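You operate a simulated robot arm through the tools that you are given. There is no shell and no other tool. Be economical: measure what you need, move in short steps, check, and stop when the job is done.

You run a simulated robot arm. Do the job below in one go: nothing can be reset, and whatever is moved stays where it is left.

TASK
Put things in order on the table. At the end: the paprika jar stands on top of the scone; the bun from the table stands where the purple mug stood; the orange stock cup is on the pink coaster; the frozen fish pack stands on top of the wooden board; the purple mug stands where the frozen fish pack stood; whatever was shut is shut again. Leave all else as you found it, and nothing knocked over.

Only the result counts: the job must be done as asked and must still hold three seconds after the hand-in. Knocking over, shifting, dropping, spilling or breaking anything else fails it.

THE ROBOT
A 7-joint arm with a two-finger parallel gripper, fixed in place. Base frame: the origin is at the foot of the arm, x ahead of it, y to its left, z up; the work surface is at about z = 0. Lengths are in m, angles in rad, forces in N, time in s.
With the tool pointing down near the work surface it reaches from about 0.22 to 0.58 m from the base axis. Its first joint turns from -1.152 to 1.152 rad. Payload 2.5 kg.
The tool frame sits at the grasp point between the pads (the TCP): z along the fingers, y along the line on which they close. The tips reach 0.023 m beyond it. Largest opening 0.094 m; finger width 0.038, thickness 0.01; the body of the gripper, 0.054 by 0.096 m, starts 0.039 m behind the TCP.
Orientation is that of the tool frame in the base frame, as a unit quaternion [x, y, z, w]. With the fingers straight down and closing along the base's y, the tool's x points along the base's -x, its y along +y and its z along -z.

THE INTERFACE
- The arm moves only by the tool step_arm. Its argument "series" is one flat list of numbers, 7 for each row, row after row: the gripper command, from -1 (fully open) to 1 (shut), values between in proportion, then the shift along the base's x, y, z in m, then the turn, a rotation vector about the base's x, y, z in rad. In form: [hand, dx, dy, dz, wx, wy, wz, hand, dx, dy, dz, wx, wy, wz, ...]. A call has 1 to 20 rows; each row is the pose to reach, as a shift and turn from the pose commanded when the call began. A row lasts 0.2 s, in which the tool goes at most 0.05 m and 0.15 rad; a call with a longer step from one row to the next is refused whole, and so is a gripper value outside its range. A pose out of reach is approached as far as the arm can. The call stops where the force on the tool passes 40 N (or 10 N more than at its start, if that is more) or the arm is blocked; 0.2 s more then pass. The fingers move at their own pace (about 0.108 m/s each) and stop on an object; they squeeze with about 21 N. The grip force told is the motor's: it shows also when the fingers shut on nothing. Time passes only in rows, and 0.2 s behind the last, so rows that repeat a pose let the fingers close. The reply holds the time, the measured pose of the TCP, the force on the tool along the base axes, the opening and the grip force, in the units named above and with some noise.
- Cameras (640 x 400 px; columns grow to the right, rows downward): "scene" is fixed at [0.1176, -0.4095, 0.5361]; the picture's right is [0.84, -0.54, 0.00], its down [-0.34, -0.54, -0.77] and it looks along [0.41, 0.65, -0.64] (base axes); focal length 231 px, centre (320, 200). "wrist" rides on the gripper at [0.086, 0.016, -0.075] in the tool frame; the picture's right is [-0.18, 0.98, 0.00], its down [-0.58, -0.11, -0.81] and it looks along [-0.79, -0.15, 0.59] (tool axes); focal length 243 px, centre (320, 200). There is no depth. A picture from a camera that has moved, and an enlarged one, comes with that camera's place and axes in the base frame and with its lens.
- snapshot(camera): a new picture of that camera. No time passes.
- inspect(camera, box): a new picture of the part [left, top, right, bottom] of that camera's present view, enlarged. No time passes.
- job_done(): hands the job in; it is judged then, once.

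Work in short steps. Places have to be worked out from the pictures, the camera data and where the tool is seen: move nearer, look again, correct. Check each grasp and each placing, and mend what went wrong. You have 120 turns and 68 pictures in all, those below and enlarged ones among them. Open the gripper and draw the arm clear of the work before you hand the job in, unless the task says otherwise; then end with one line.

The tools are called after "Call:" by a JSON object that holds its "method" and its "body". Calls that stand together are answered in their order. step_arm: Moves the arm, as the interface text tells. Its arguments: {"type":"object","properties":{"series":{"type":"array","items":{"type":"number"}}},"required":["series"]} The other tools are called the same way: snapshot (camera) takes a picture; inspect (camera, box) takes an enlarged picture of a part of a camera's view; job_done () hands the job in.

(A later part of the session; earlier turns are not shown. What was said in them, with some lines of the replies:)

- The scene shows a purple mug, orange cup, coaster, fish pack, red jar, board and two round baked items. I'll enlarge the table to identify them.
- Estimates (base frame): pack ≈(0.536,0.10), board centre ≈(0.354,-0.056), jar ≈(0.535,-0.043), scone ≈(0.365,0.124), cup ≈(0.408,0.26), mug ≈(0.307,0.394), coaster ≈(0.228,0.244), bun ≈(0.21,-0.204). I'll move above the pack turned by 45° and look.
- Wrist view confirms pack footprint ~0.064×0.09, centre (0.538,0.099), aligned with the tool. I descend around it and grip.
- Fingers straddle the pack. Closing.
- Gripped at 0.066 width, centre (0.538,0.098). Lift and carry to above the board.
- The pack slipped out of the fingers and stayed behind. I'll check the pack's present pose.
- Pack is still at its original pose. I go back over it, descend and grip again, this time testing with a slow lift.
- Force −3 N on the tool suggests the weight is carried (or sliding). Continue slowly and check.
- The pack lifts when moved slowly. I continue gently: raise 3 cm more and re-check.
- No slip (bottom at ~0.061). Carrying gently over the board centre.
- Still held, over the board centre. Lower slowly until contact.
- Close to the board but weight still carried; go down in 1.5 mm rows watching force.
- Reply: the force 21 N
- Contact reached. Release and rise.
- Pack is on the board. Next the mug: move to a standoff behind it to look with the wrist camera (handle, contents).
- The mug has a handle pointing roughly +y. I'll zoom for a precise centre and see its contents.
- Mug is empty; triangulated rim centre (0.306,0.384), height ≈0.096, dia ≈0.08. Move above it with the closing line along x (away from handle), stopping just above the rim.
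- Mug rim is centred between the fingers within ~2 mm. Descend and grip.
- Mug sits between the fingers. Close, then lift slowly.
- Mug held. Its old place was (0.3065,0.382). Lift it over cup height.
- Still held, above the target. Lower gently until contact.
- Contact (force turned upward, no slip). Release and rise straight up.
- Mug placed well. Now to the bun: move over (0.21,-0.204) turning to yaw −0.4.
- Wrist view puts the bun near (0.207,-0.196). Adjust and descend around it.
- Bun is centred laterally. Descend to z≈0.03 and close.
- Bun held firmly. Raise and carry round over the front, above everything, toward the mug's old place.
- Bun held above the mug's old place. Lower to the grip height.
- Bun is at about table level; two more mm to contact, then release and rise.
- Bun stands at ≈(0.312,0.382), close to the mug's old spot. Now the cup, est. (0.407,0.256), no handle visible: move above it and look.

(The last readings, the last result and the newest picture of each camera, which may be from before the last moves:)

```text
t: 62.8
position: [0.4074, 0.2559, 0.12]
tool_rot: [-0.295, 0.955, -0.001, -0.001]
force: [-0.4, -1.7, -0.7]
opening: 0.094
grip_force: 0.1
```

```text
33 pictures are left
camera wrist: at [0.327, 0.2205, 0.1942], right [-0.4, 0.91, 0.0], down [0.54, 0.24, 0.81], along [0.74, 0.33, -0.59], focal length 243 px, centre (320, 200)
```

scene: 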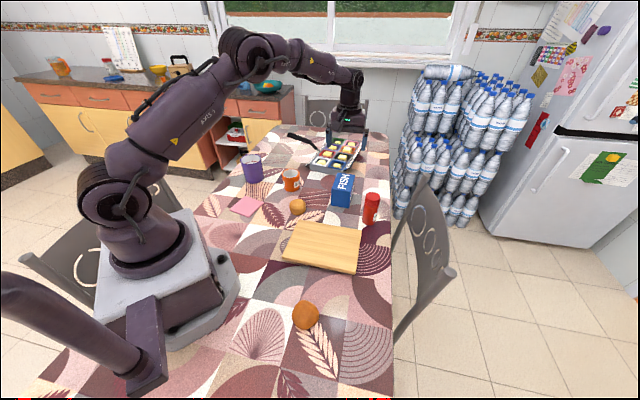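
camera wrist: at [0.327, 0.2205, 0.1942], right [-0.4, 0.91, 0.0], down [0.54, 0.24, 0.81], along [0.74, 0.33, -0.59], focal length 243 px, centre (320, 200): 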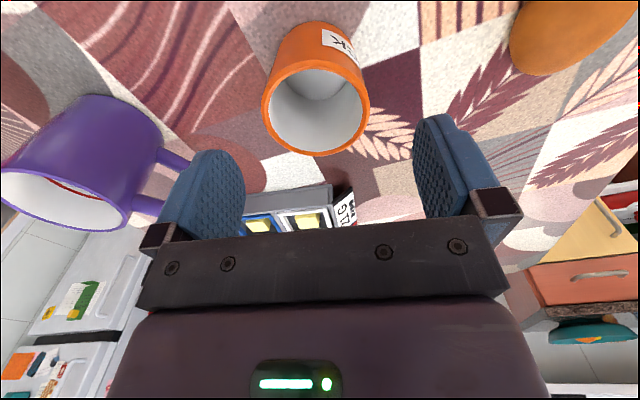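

Cup is empty and centred. Descend, close, test-lift slowly.

Call:
{"method": "step_arm", "body": {"series": [-1, -0.002, -0.002, -0.025, 0, 0, 0, -1, -0.002, -0.002, -0.05, 0, 0, 0, -1, -0.002, -0.002, -0.07, 0, 0, 0, -1, -0.002, -0.002, -0.08, 0, 0, 0, 1, -0.002, -0.002, -0.08, 0, 0, 0, 1, -0.002, -0.002, -0.08, 0, 0, 0, 1, -0.002, -0.002, -0.08, 0, 0, 0]}}

Call:
{"method": "step_arm", "body": {"series": [1, 0, 0, 0.003, 0, 0, 0, 1, 0, 0, 0.006, 0, 0, 0, 1, 0, 0, 0.01, 0, 0, 0, 1, 0, 0, 0.016, 0, 0, 0, 1, 0, 0, 0.024, 0, 0, 0, 1, 0, 0, 0.032, 0, 0, 0, 1, 0, 0, 0.04, 0, 0, 0]}}

Call:
{"method": "inspect", "body": {"camera": "scene", "box": [200, 110, 350, 230]}}

```text
t: 64.4
position: [0.4047, 0.2545, 0.04]
tool_rot: [-0.295, 0.955, 0.0, 0.0]
force: [-0.5, 0.3, -0.9]
opening: 0.0651
grip_force: 20.6
```

```text
t: 66.0
position: [0.4038, 0.2558, 0.0805]
tool_rot: [-0.296, 0.955, 0.0, 0.0]
force: [-0.5, -0.2, -0.9]
opening: 0.0653
grip_force: 21.3
```

```text
3.33 times, centred on (275, 170) of scene
camera zoom: at [0.1176, -0.4095, 0.5361], right [0.84, -0.54, 0.0], down [-0.34, -0.54, -0.77], along [0.41, 0.65, -0.64], focal length 769 px, centre (470, 300)
```

zoom: 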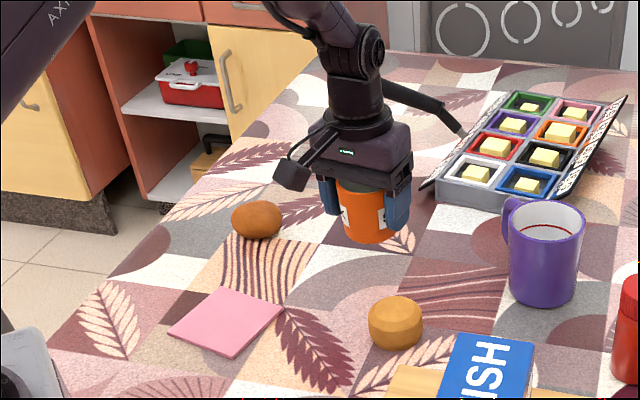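

Cup held. Carry it over the coaster (est. centre (0.226,0.241)) and look.

Call:
{"method": "step_arm", "body": {"series": [1, -0.003, 0, 0.01, 0, 0, 0, 1, -0.01, -0.001, 0.02, 0, 0, 0, 1, -0.024, -0.002, 0.02, 0, 0, 0, 1, -0.042, -0.0035, 0.02, 0, 0, 0, 1, -0.06, -0.005, 0.02, 0, 0, 0, 1, -0.078, -0.0065, 0.02, 0, 0, 0, 1, -0.096, -0.008, 0.02, 0, 0, 0, 1, -0.114, -0.0095, 0.02, 0, 0, 0, 1, -0.132, -0.011, 0.02, 0, 0, 0, 1, -0.15, -0.0125, 0.02, 0, 0, 0, 1, -0.166, -0.014, 0.02, 0, 0, 0, 1, -0.175, -0.015, 0.02, 0, 0, 0, 1, -0.178, -0.015, 0.02, 0, 0, 0]}}

Call:
{"method": "snapshot", "body": {"camera": "wrist"}}

Call:
{"method": "inspect", "body": {"camera": "scene", "box": [200, 150, 300, 230]}}

```text
t: 68.8
position: [0.226, 0.2398, 0.1006]
tool_rot: [-0.295, 0.955, 0.0, 0.0]
force: [0.3, 0.4, -1.1]
opening: 0.0649
grip_force: 20.7
```

```text
31 pictures are left
camera wrist: at [0.146, 0.2035, 0.1744], right [-0.4, 0.92, 0.0], down [0.54, 0.24, 0.81], along [0.74, 0.32, -0.59], focal length 243 px, centre (320, 200)
```

wrist: 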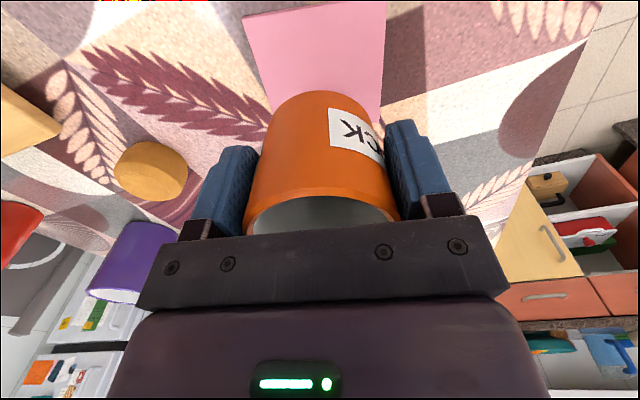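

```text
5.00 times, centred on (250, 190) of scene
camera zoom: at [0.1176, -0.4095, 0.5361], right [0.84, -0.54, 0.0], down [-0.34, -0.54, -0.77], along [0.41, 0.65, -0.64], focal length 1153 px, centre (670, 250)
```

zoom: 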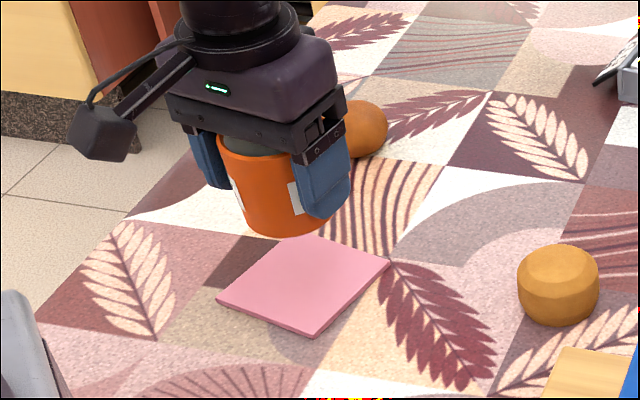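

Coaster centre agrees with TCP within a few mm. Lower onto it.

Call:
{"method": "step_arm", "body": {"series": [1, 0, -0.001, -0.008, 0, 0, 0, 1, 0, -0.001, -0.018, 0, 0, 0, 1, 0, -0.001, -0.028, 0, 0, 0, 1, 0, -0.001, -0.038, 0, 0, 0, 1, 0, -0.001, -0.046, 0, 0, 0, 1, 0, -0.001, -0.05, 0, 0, 0, 1, 0, -0.001, -0.052, 0, 0, 0]}}

Call:
{"method": "step_arm", "body": {"series": [1, 0, 0, -0.0015, 0, 0, 0, 1, 0, 0, -0.003, 0, 0, 0]}}

```text
t: 70.4
position: [0.2265, 0.2385, 0.0494]
tool_rot: [-0.295, 0.956, 0.0, 0.0]
force: [0.8, 0.3, -1.8]
opening: 0.065
grip_force: 21.2
```

```text
t: 71.0
position: [0.2258, 0.2386, 0.0462]
tool_rot: [-0.295, 0.955, 0.0, 0.0]
force: [0.5, -0.9, -1.2]
opening: 0.0653
grip_force: 20.5
```

Call:
{"method": "step_arm", "body": {"series": [1, 0, 0, -0.0015, 0, 0, 0, 1, 0, 0, -0.003, 0, 0, 0]}}

```text
t: 71.6
position: [0.2268, 0.2399, 0.0427]
tool_rot: [-0.296, 0.955, 0.0, 0.002]
force: [2.8, -0.7, 13.3]
opening: 0.0648
grip_force: 20.8
```

Contact on the coaster. Release and rise.

Call:
{"method": "step_arm", "body": {"series": [1, 0, 0, 0.0015, 0, 0, 0, -1, 0, 0, 0.0015, 0, 0, 0, -1, 0, 0, 0.0015, 0, 0, 0, -1, 0, 0, 0.0015, 0, 0, 0, -1, 0, 0, 0.03, 0, 0, 0, -1, 0, 0, 0.07, 0, 0, 0, -1, 0, 0, 0.11, 0, 0, 0, -1, 0, 0, 0.15, 0, 0, 0, -1, 0, 0, 0.17, 0, 0, 0]}}

Call:
{"method": "inspect", "body": {"camera": "scene", "box": [200, 130, 400, 270]}}

Call:
{"method": "snapshot", "body": {"camera": "wrist"}}

```text
t: 73.6
position: [0.2279, 0.2388, 0.2117]
tool_rot: [-0.297, 0.955, -0.001, 0.001]
force: [0.6, 0.7, -0.1]
opening: 0.094
grip_force: 0.1
```

```text
2.86 times, centred on (300, 200) of scene
camera zoom: at [0.1176, -0.4095, 0.5361], right [0.84, -0.54, 0.0], down [-0.34, -0.54, -0.77], along [0.41, 0.65, -0.64], focal length 659 px, centre (377, 200)
```

zoom: 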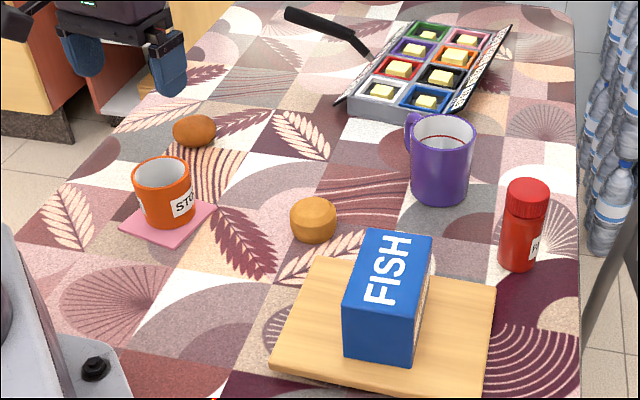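

```text
28 pictures are left
camera wrist: at [0.1462, 0.2028, 0.2866], right [-0.4, 0.92, 0.0], down [0.54, 0.24, 0.81], along [0.74, 0.33, -0.59], focal length 243 px, centre (320, 200)
```

wrist: 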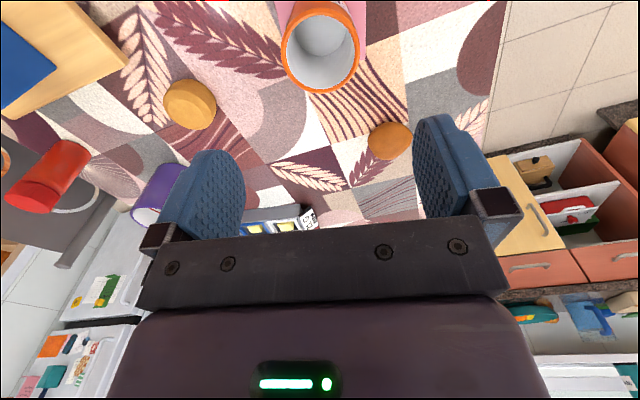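

Cup is on the coaster, everything upright. Now hover over the scone to measure its centre precisely.

Call:
{"method": "step_arm", "body": {"series": [-1, 0.027, -0.023, 0, 0, 0, -0.12, -1, 0.054, -0.046, 0, 0, 0, -0.24, -1, 0.081, -0.069, 0, 0, 0, -0.36, -1, 0.108, -0.092, -0.01, 0, 0, -0.48, -1, 0.135, -0.115, -0.03, 0, 0, -0.6, -1, 0.135, -0.115, -0.06, 0, 0, -0.6]}}

Call:
{"method": "inspect", "body": {"camera": "wrist", "box": [240, 0, 400, 140]}}

```text
t: 75.0
position: [0.361, 0.1239, 0.152]
tool_rot: [0.0, 1.0, 0.0, 0.0]
force: [0.6, 0.5, -0.4]
opening: 0.094
grip_force: 0.1
```

```text
2.86 times, centred on (320, 70) of wrist
camera zoom: at [0.2746, 0.1396, 0.2255], right [0.19, 0.98, 0.0], down [0.58, -0.11, 0.81], along [0.79, -0.15, -0.59], focal length 693 px, centre (320, 571)
```

zoom: 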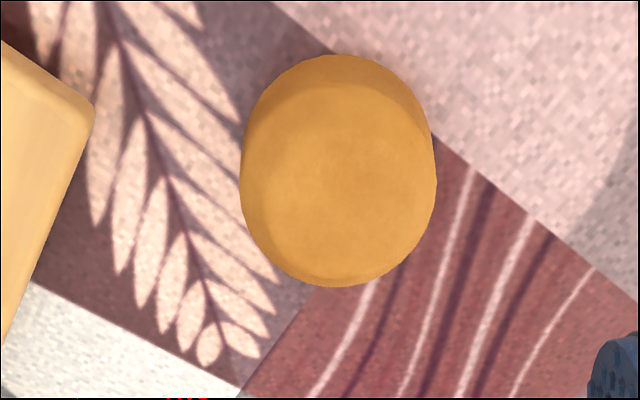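

Scone centre ≈(0.365,0.128), height ≈0.03. Go over to the jar and look.

Call:
{"method": "step_arm", "body": {"series": [-1, 0.0, -0.01, 0.03, 0, 0, 0, -1, 0.025, -0.035, 0.05, 0, 0, 0, -1, 0.055, -0.065, 0.05, 0, 0, 0, -1, 0.085, -0.095, 0.05, 0, 0, 0, -1, 0.115, -0.12, 0.05, 0, 0, 0, -1, 0.145, -0.145, 0.05, 0, 0, 0, -1, 0.17, -0.167, 0.05, 0, 0, 0, -1, 0.17, -0.167, 0.03, 0, 0, 0]}}

Call:
{"method": "snapshot", "body": {"camera": "wrist"}}

```text
t: 76.8
position: [0.5317, -0.0437, 0.1839]
tool_rot: [0.0, 1.0, 0.0, 0.0]
force: [0.0, 0.4, 0.4]
opening: 0.0943
grip_force: 0.0
```

```text
26 pictures are left
camera wrist: at [0.4456, -0.0274, 0.2568], right [0.18, 0.98, 0.0], down [0.58, -0.11, 0.81], along [0.79, -0.15, -0.59], focal length 243 px, centre (320, 200)
```

wrist: 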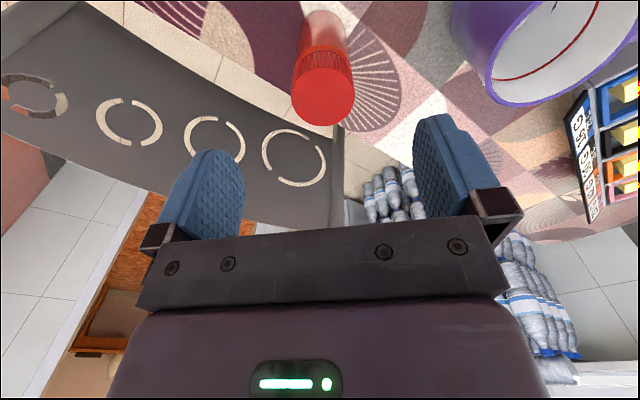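

Jar top at (0.534,-0.042). Descend, close, and test-lift slowly.

Call:
{"method": "step_arm", "body": {"series": [-1, 0.0025, 0.0015, -0.03, 0, 0, 0, -1, 0.0025, 0.0015, -0.06, 0, 0, 0, -1, 0.0025, 0.0015, -0.09, 0, 0, 0, -1, 0.0025, 0.0015, -0.111, 0, 0, 0, 1, 0.0025, 0.0015, -0.111, 0, 0, 0, 1, 0.0025, 0.0015, -0.111, 0, 0, 0, 1, 0.0025, 0.0015, -0.111, 0, 0, 0, 1, 0.0025, 0.0015, -0.111, 0, 0, 0]}}

Call:
{"method": "step_arm", "body": {"series": [1, 0, 0, 0.003, 0, 0, 0, 1, 0, 0, 0.006, 0, 0, 0, 1, 0, 0, 0.01, 0, 0, 0, 1, 0, 0, 0.016, 0, 0, 0, 1, 0, 0, 0.022, 0, 0, 0, 1, 0, 0, 0.03, 0, 0, 0]}}

Call:
{"method": "inspect", "body": {"camera": "scene", "box": [280, 130, 420, 240]}}

Call:
{"method": "snapshot", "body": {"camera": "wrist"}}

```text
t: 78.6
position: [0.5333, -0.0415, 0.0714]
tool_rot: [0.0, 1.0, 0.001, 0.0]
force: [-0.3, 0.9, 0.3]
opening: 0.0432
grip_force: 21.2
```

```text
t: 80.0
position: [0.5351, -0.0421, 0.1004]
tool_rot: [0.0, 1.0, -0.001, 0.0]
force: [-0.4, -0.7, -1.4]
opening: 0.0429
grip_force: 21.0
```

```text
3.64 times, centred on (350, 185) of scene
camera zoom: at [0.1176, -0.4095, 0.536], right [0.84, -0.54, 0.0], down [-0.34, -0.54, -0.77], along [0.41, 0.65, -0.64], focal length 839 px, centre (211, 254)
```

zoom: 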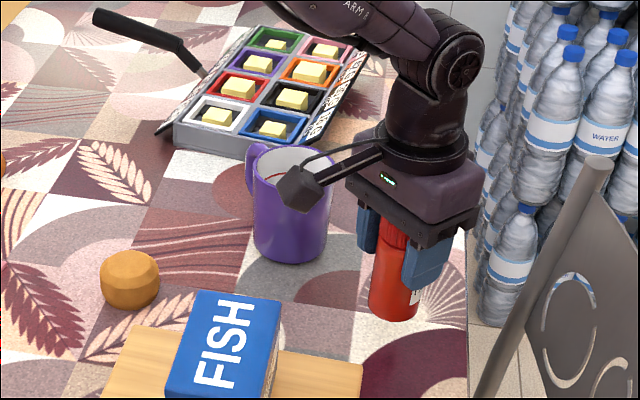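

```text
24 pictures are left
camera wrist: at [0.4482, -0.0263, 0.1749], right [0.18, 0.98, 0.0], down [0.58, -0.11, 0.81], along [0.79, -0.15, -0.59], focal length 243 px, centre (320, 200)
```

wrist: 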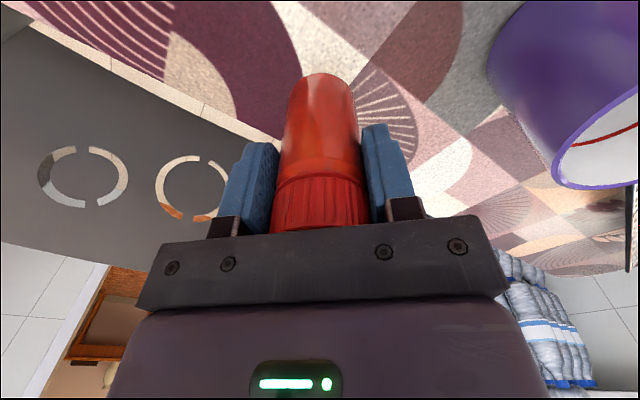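

Jar held upright. Raise well above the mug and pack, then carry to over the scone.

Call:
{"method": "step_arm", "body": {"series": [1, 0, 0, 0.005, 0, 0, 0, 1, 0, 0, 0.014, 0, 0, 0, 1, 0, 0, 0.026, 0, 0, 0, 1, 0, 0, 0.038, 0, 0, 0, 1, 0, 0, 0.05, 0, 0, 0, 1, 0, 0, 0.062, 0, 0, 0, 1, 0, 0, 0.074, 0, 0, 0, 1, 0, 0, 0.085, 0, 0, 0, 1, 0, 0, 0.09, 0, 0, 0]}}

Call:
{"method": "step_arm", "body": {"series": [1, -0.003, 0.003, 0, 0, 0, 0, 1, -0.009, 0.009, 0, 0, 0, 0, 1, -0.018, 0.018, 0, 0, 0, 0, 1, -0.029, 0.029, 0, 0, 0, 0, 1, -0.04, 0.04, 0, 0, 0, 0, 1, -0.051, 0.051, 0, 0, 0, 0, 1, -0.062, 0.062, 0, 0, 0, 0, 1, -0.073, 0.073, 0, 0, 0, 0, 1, -0.084, 0.084, 0, 0, 0, 0, 1, -0.095, 0.095, 0, 0, 0, 0, 1, -0.106, 0.106, 0, 0, 0, 0, 1, -0.117, 0.117, 0, 0, 0, 0, 1, -0.128, 0.128, 0, 0, 0, 0, 1, -0.139, 0.139, 0, 0, 0, 0, 1, -0.15, 0.15, 0, 0, 0, 0, 1, -0.159, 0.16, 0, 0, 0, 0, 1, -0.166, 0.167, 0, 0, 0, 0, 1, -0.17, 0.17, 0, 0, 0, 0]}}

Call:
{"method": "step_arm", "body": {"series": [1, 0, 0, -0.005, 0, 0, 0, 1, 0, 0, -0.015, 0, 0, 0, 1, 0, 0, -0.027, 0, 0, 0, 1, 0, 0, -0.039, 0, 0, 0, 1, 0, 0, -0.049, 0, 0, 0, 1, 0, 0, -0.055, 0, 0, 0]}}

Call:
{"method": "snapshot", "body": {"camera": "wrist"}}

Call:
{"method": "inspect", "body": {"camera": "scene", "box": [250, 150, 350, 230]}}

```text
t: 82.0
position: [0.5343, -0.0418, 0.1919]
tool_rot: [0.0, 1.0, -0.001, 0.0]
force: [0.0, -1.1, -0.4]
opening: 0.043
grip_force: 21.1
```

```text
t: 85.8
position: [0.3628, 0.1288, 0.1917]
tool_rot: [0.0, 1.0, -0.001, 0.0]
force: [0.0, 0.5, -1.4]
opening: 0.0429
grip_force: 21.6
```

```text
t: 87.2
position: [0.3634, 0.1287, 0.1356]
tool_rot: [0.0, 1.0, 0.001, 0.0]
force: [0.9, 0.1, -1.3]
opening: 0.043
grip_force: 21.1
```

```text
23 pictures are left
camera wrist: at [0.2774, 0.1439, 0.2099], right [0.18, 0.98, 0.0], down [0.58, -0.11, 0.81], along [0.79, -0.15, -0.59], focal length 243 px, centre (320, 200)
```

wrist: 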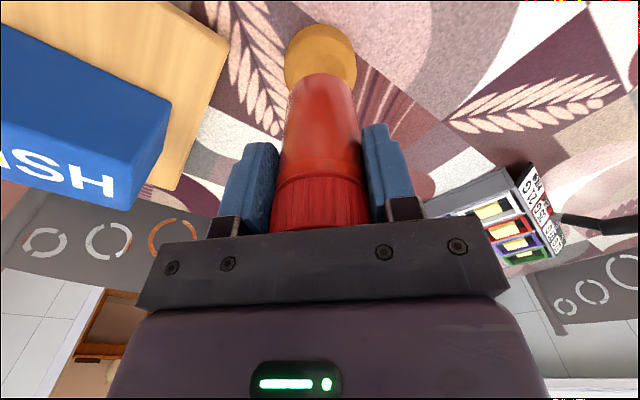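

```text
5.00 times, centred on (300, 190) of scene
camera zoom: at [0.1176, -0.4095, 0.5361], right [0.84, -0.54, 0.0], down [-0.34, -0.54, -0.77], along [0.41, 0.65, -0.64], focal length 1153 px, centre (420, 250)
```

zoom: 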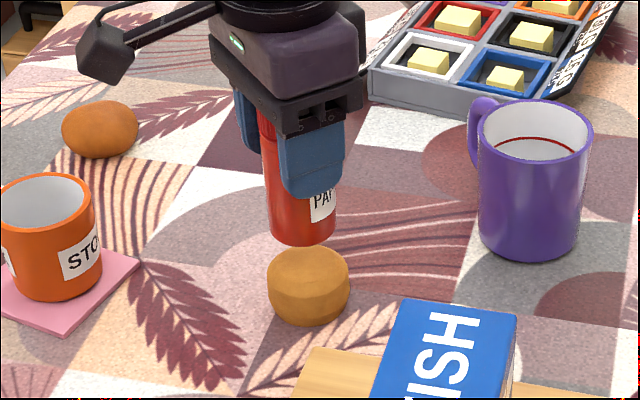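

Jar is aligned with the scone within a few mm in both views. Lower toward contact.

Call:
{"method": "step_arm", "body": {"series": [1, 0.001, -0.001, -0.005, 0, 0, 0, 1, 0.001, -0.001, -0.01, 0, 0, 0, 1, 0.001, -0.001, -0.015, 0, 0, 0, 1, 0.001, -0.001, -0.02, 0, 0, 0, 1, 0.001, -0.001, -0.022, 0, 0, 0, 1, 0.001, -0.001, -0.022, 0, 0, 0]}}

Call:
{"method": "inspect", "body": {"camera": "scene", "box": [270, 170, 330, 220]}}

```text
t: 88.6
position: [0.3657, 0.1261, 0.1147]
tool_rot: [0.0, 1.0, 0.0, -0.001]
force: [0.0, 0.1, -1.1]
opening: 0.0428
grip_force: 21.2
```

```text
8.00 times, centred on (300, 195) of scene
camera zoom: at [0.1176, -0.4095, 0.5361], right [0.84, -0.54, 0.0], down [-0.34, -0.54, -0.77], along [0.41, 0.65, -0.64], focal length 1845 px, centre (480, 240)
```

zoom: 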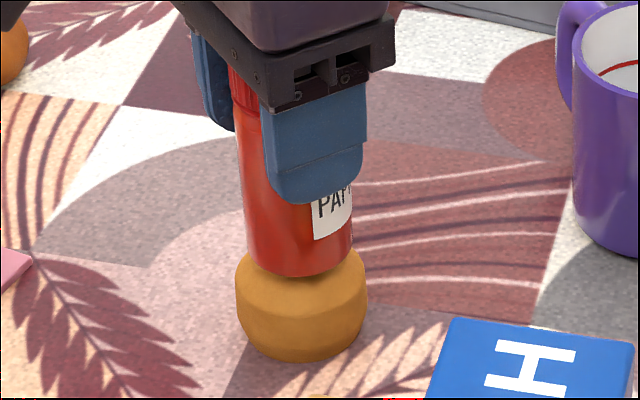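

Nicely centred, a few mm above. Lower in 1.5 mm rows to contact.

Call:
{"method": "step_arm", "body": {"series": [1, 0, 0, -0.0015, 0, 0, 0, 1, 0, 0, -0.003, 0, 0, 0, 1, 0, 0, -0.0045, 0, 0, 0]}}

```text
t: 89.4
position: [0.3656, 0.1268, 0.1093]
tool_rot: [0.0, 1.0, 0.0, 0.001]
force: [0.3, -0.2, -0.6]
opening: 0.0428
grip_force: 20.8
```

Call:
{"method": "step_arm", "body": {"series": [1, 0, 0, -0.0015, 0, 0, 0, 1, 0, 0, -0.003, 0, 0, 0]}}

```text
t: 90.0
position: [0.3654, 0.1269, 0.1073]
tool_rot: [0.001, 1.0, 0.0, 0.0]
force: [-1.1, -0.6, 1.8]
opening: 0.0428
grip_force: 21.3
```

Call:
{"method": "step_arm", "body": {"series": [1, 0, 0, -0.001, 0, 0, 0]}}

Call:
{"method": "inspect", "body": {"camera": "scene", "box": [270, 170, 330, 220]}}

```text
t: 90.4
position: [0.3636, 0.1265, 0.1073]
tool_rot: [0.0, 1.0, -0.001, 0.001]
force: [-1.9, -1.3, 10.1]
opening: 0.0431
grip_force: 20.8
```

```text
8.00 times, centred on (300, 195) of scene
camera zoom: at [0.1175, -0.4095, 0.5361], right [0.84, -0.54, 0.0], down [-0.34, -0.54, -0.77], along [0.41, 0.65, -0.64], focal length 1845 px, centre (480, 240)
```

zoom: 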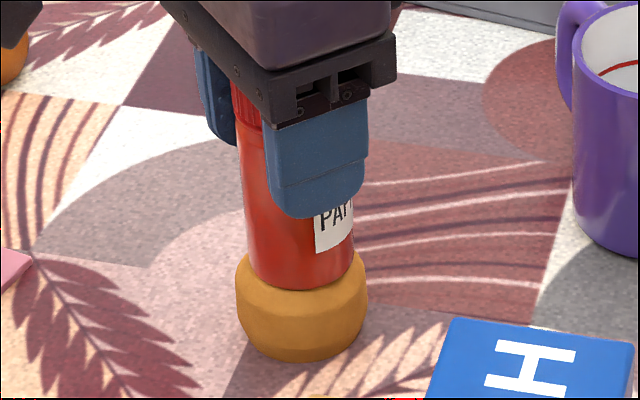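

Jar seated on the scone (contact force 10 N, centred). Release and rise straight up.

Call:
{"method": "step_arm", "body": {"series": [1, 0, 0, 0.001, 0, 0, 0, -0.3, 0, 0, 0.001, 0, 0, 0, -1, 0, 0, 0.001, 0, 0, 0, -1, 0, 0, 0.001, 0, 0, 0, -1, 0, 0, 0.001, 0, 0, 0, -1, 0, 0, 0.02, 0, 0, 0, -1, 0, 0, 0.05, 0, 0, 0, -1, 0, 0, 0.09, 0, 0, 0, -1, 0, 0, 0.13, 0, 0, 0, -1, 0, 0, 0.17, 0, 0, 0]}}

Call:
{"method": "snapshot", "body": {"camera": "scene"}}

Call:
{"method": "inspect", "body": {"camera": "scene", "box": [220, 140, 400, 280]}}

```text
t: 92.6
position: [0.3644, 0.1274, 0.2748]
tool_rot: [0.001, 1.0, 0.0, 0.0]
force: [-0.7, 0.5, 0.8]
opening: 0.0939
grip_force: 0.1
```

```text
19 pictures are left
```

scene: 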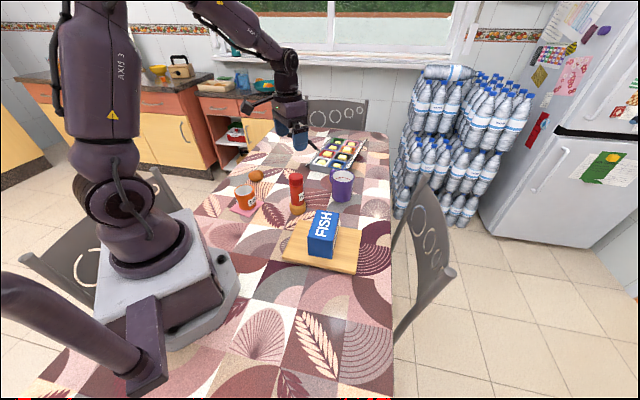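

```text
2.86 times, centred on (310, 210) of scene
camera zoom: at [0.1176, -0.4095, 0.5361], right [0.84, -0.54, 0.0], down [-0.34, -0.54, -0.77], along [0.41, 0.65, -0.64], focal length 659 px, centre (349, 171)
```

zoom: 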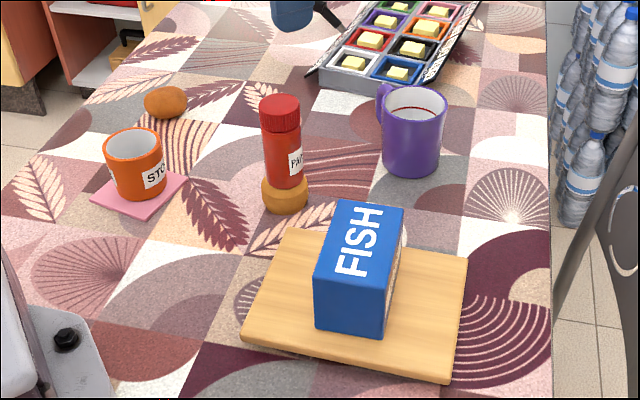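

Everything stands as asked and the board hasn't moved. Raise the arm well clear and hand in.

Call:
{"method": "step_arm", "body": {"series": [-1, 0, 0, 0.03, 0, 0, 0, -1, 0, -0.02, 0.06, 0, 0, 0, -1, 0, -0.04, 0.09, 0, 0, 0, -1, 0, -0.06, 0.09, 0, 0, 0, -1, 0, -0.06, 0.09, 0, 0, 0]}}

Call:
{"method": "inspect", "body": {"camera": "scene", "box": [220, 140, 400, 280]}}

```text
t: 93.8
position: [0.3646, 0.0659, 0.3656]
tool_rot: [-0.001, 1.0, 0.001, 0.0]
force: [0.7, 0.8, -0.3]
opening: 0.0942
grip_force: 0.1
```

```text
2.86 times, centred on (310, 210) of scene
camera zoom: at [0.1176, -0.4095, 0.5361], right [0.84, -0.54, 0.0], down [-0.34, -0.54, -0.77], along [0.41, 0.65, -0.64], focal length 659 px, centre (349, 171)
```

zoom: 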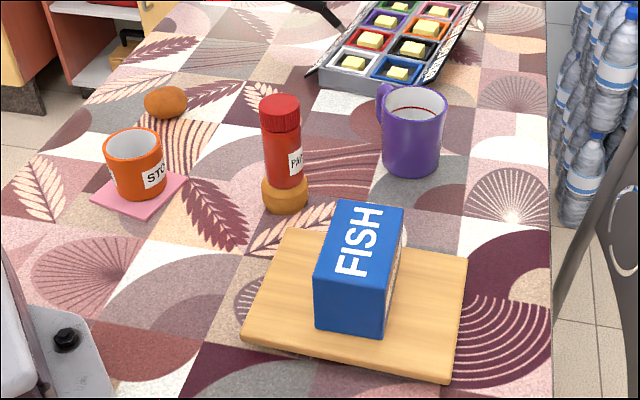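

The scene is stable and the arm is clear; handing in.

Call:
{"method": "job_done", "body": {}}

```text
The job is handed in.
```

The job is handed in with all five items placed and upright: jar on the scone, bun at the mug's old spot (about 5–8 mm off by my estimate), cup on the coaster, fish pack on the board, and mug at the pack's old spot. Nothing had been opened, so nothing needed shutting.
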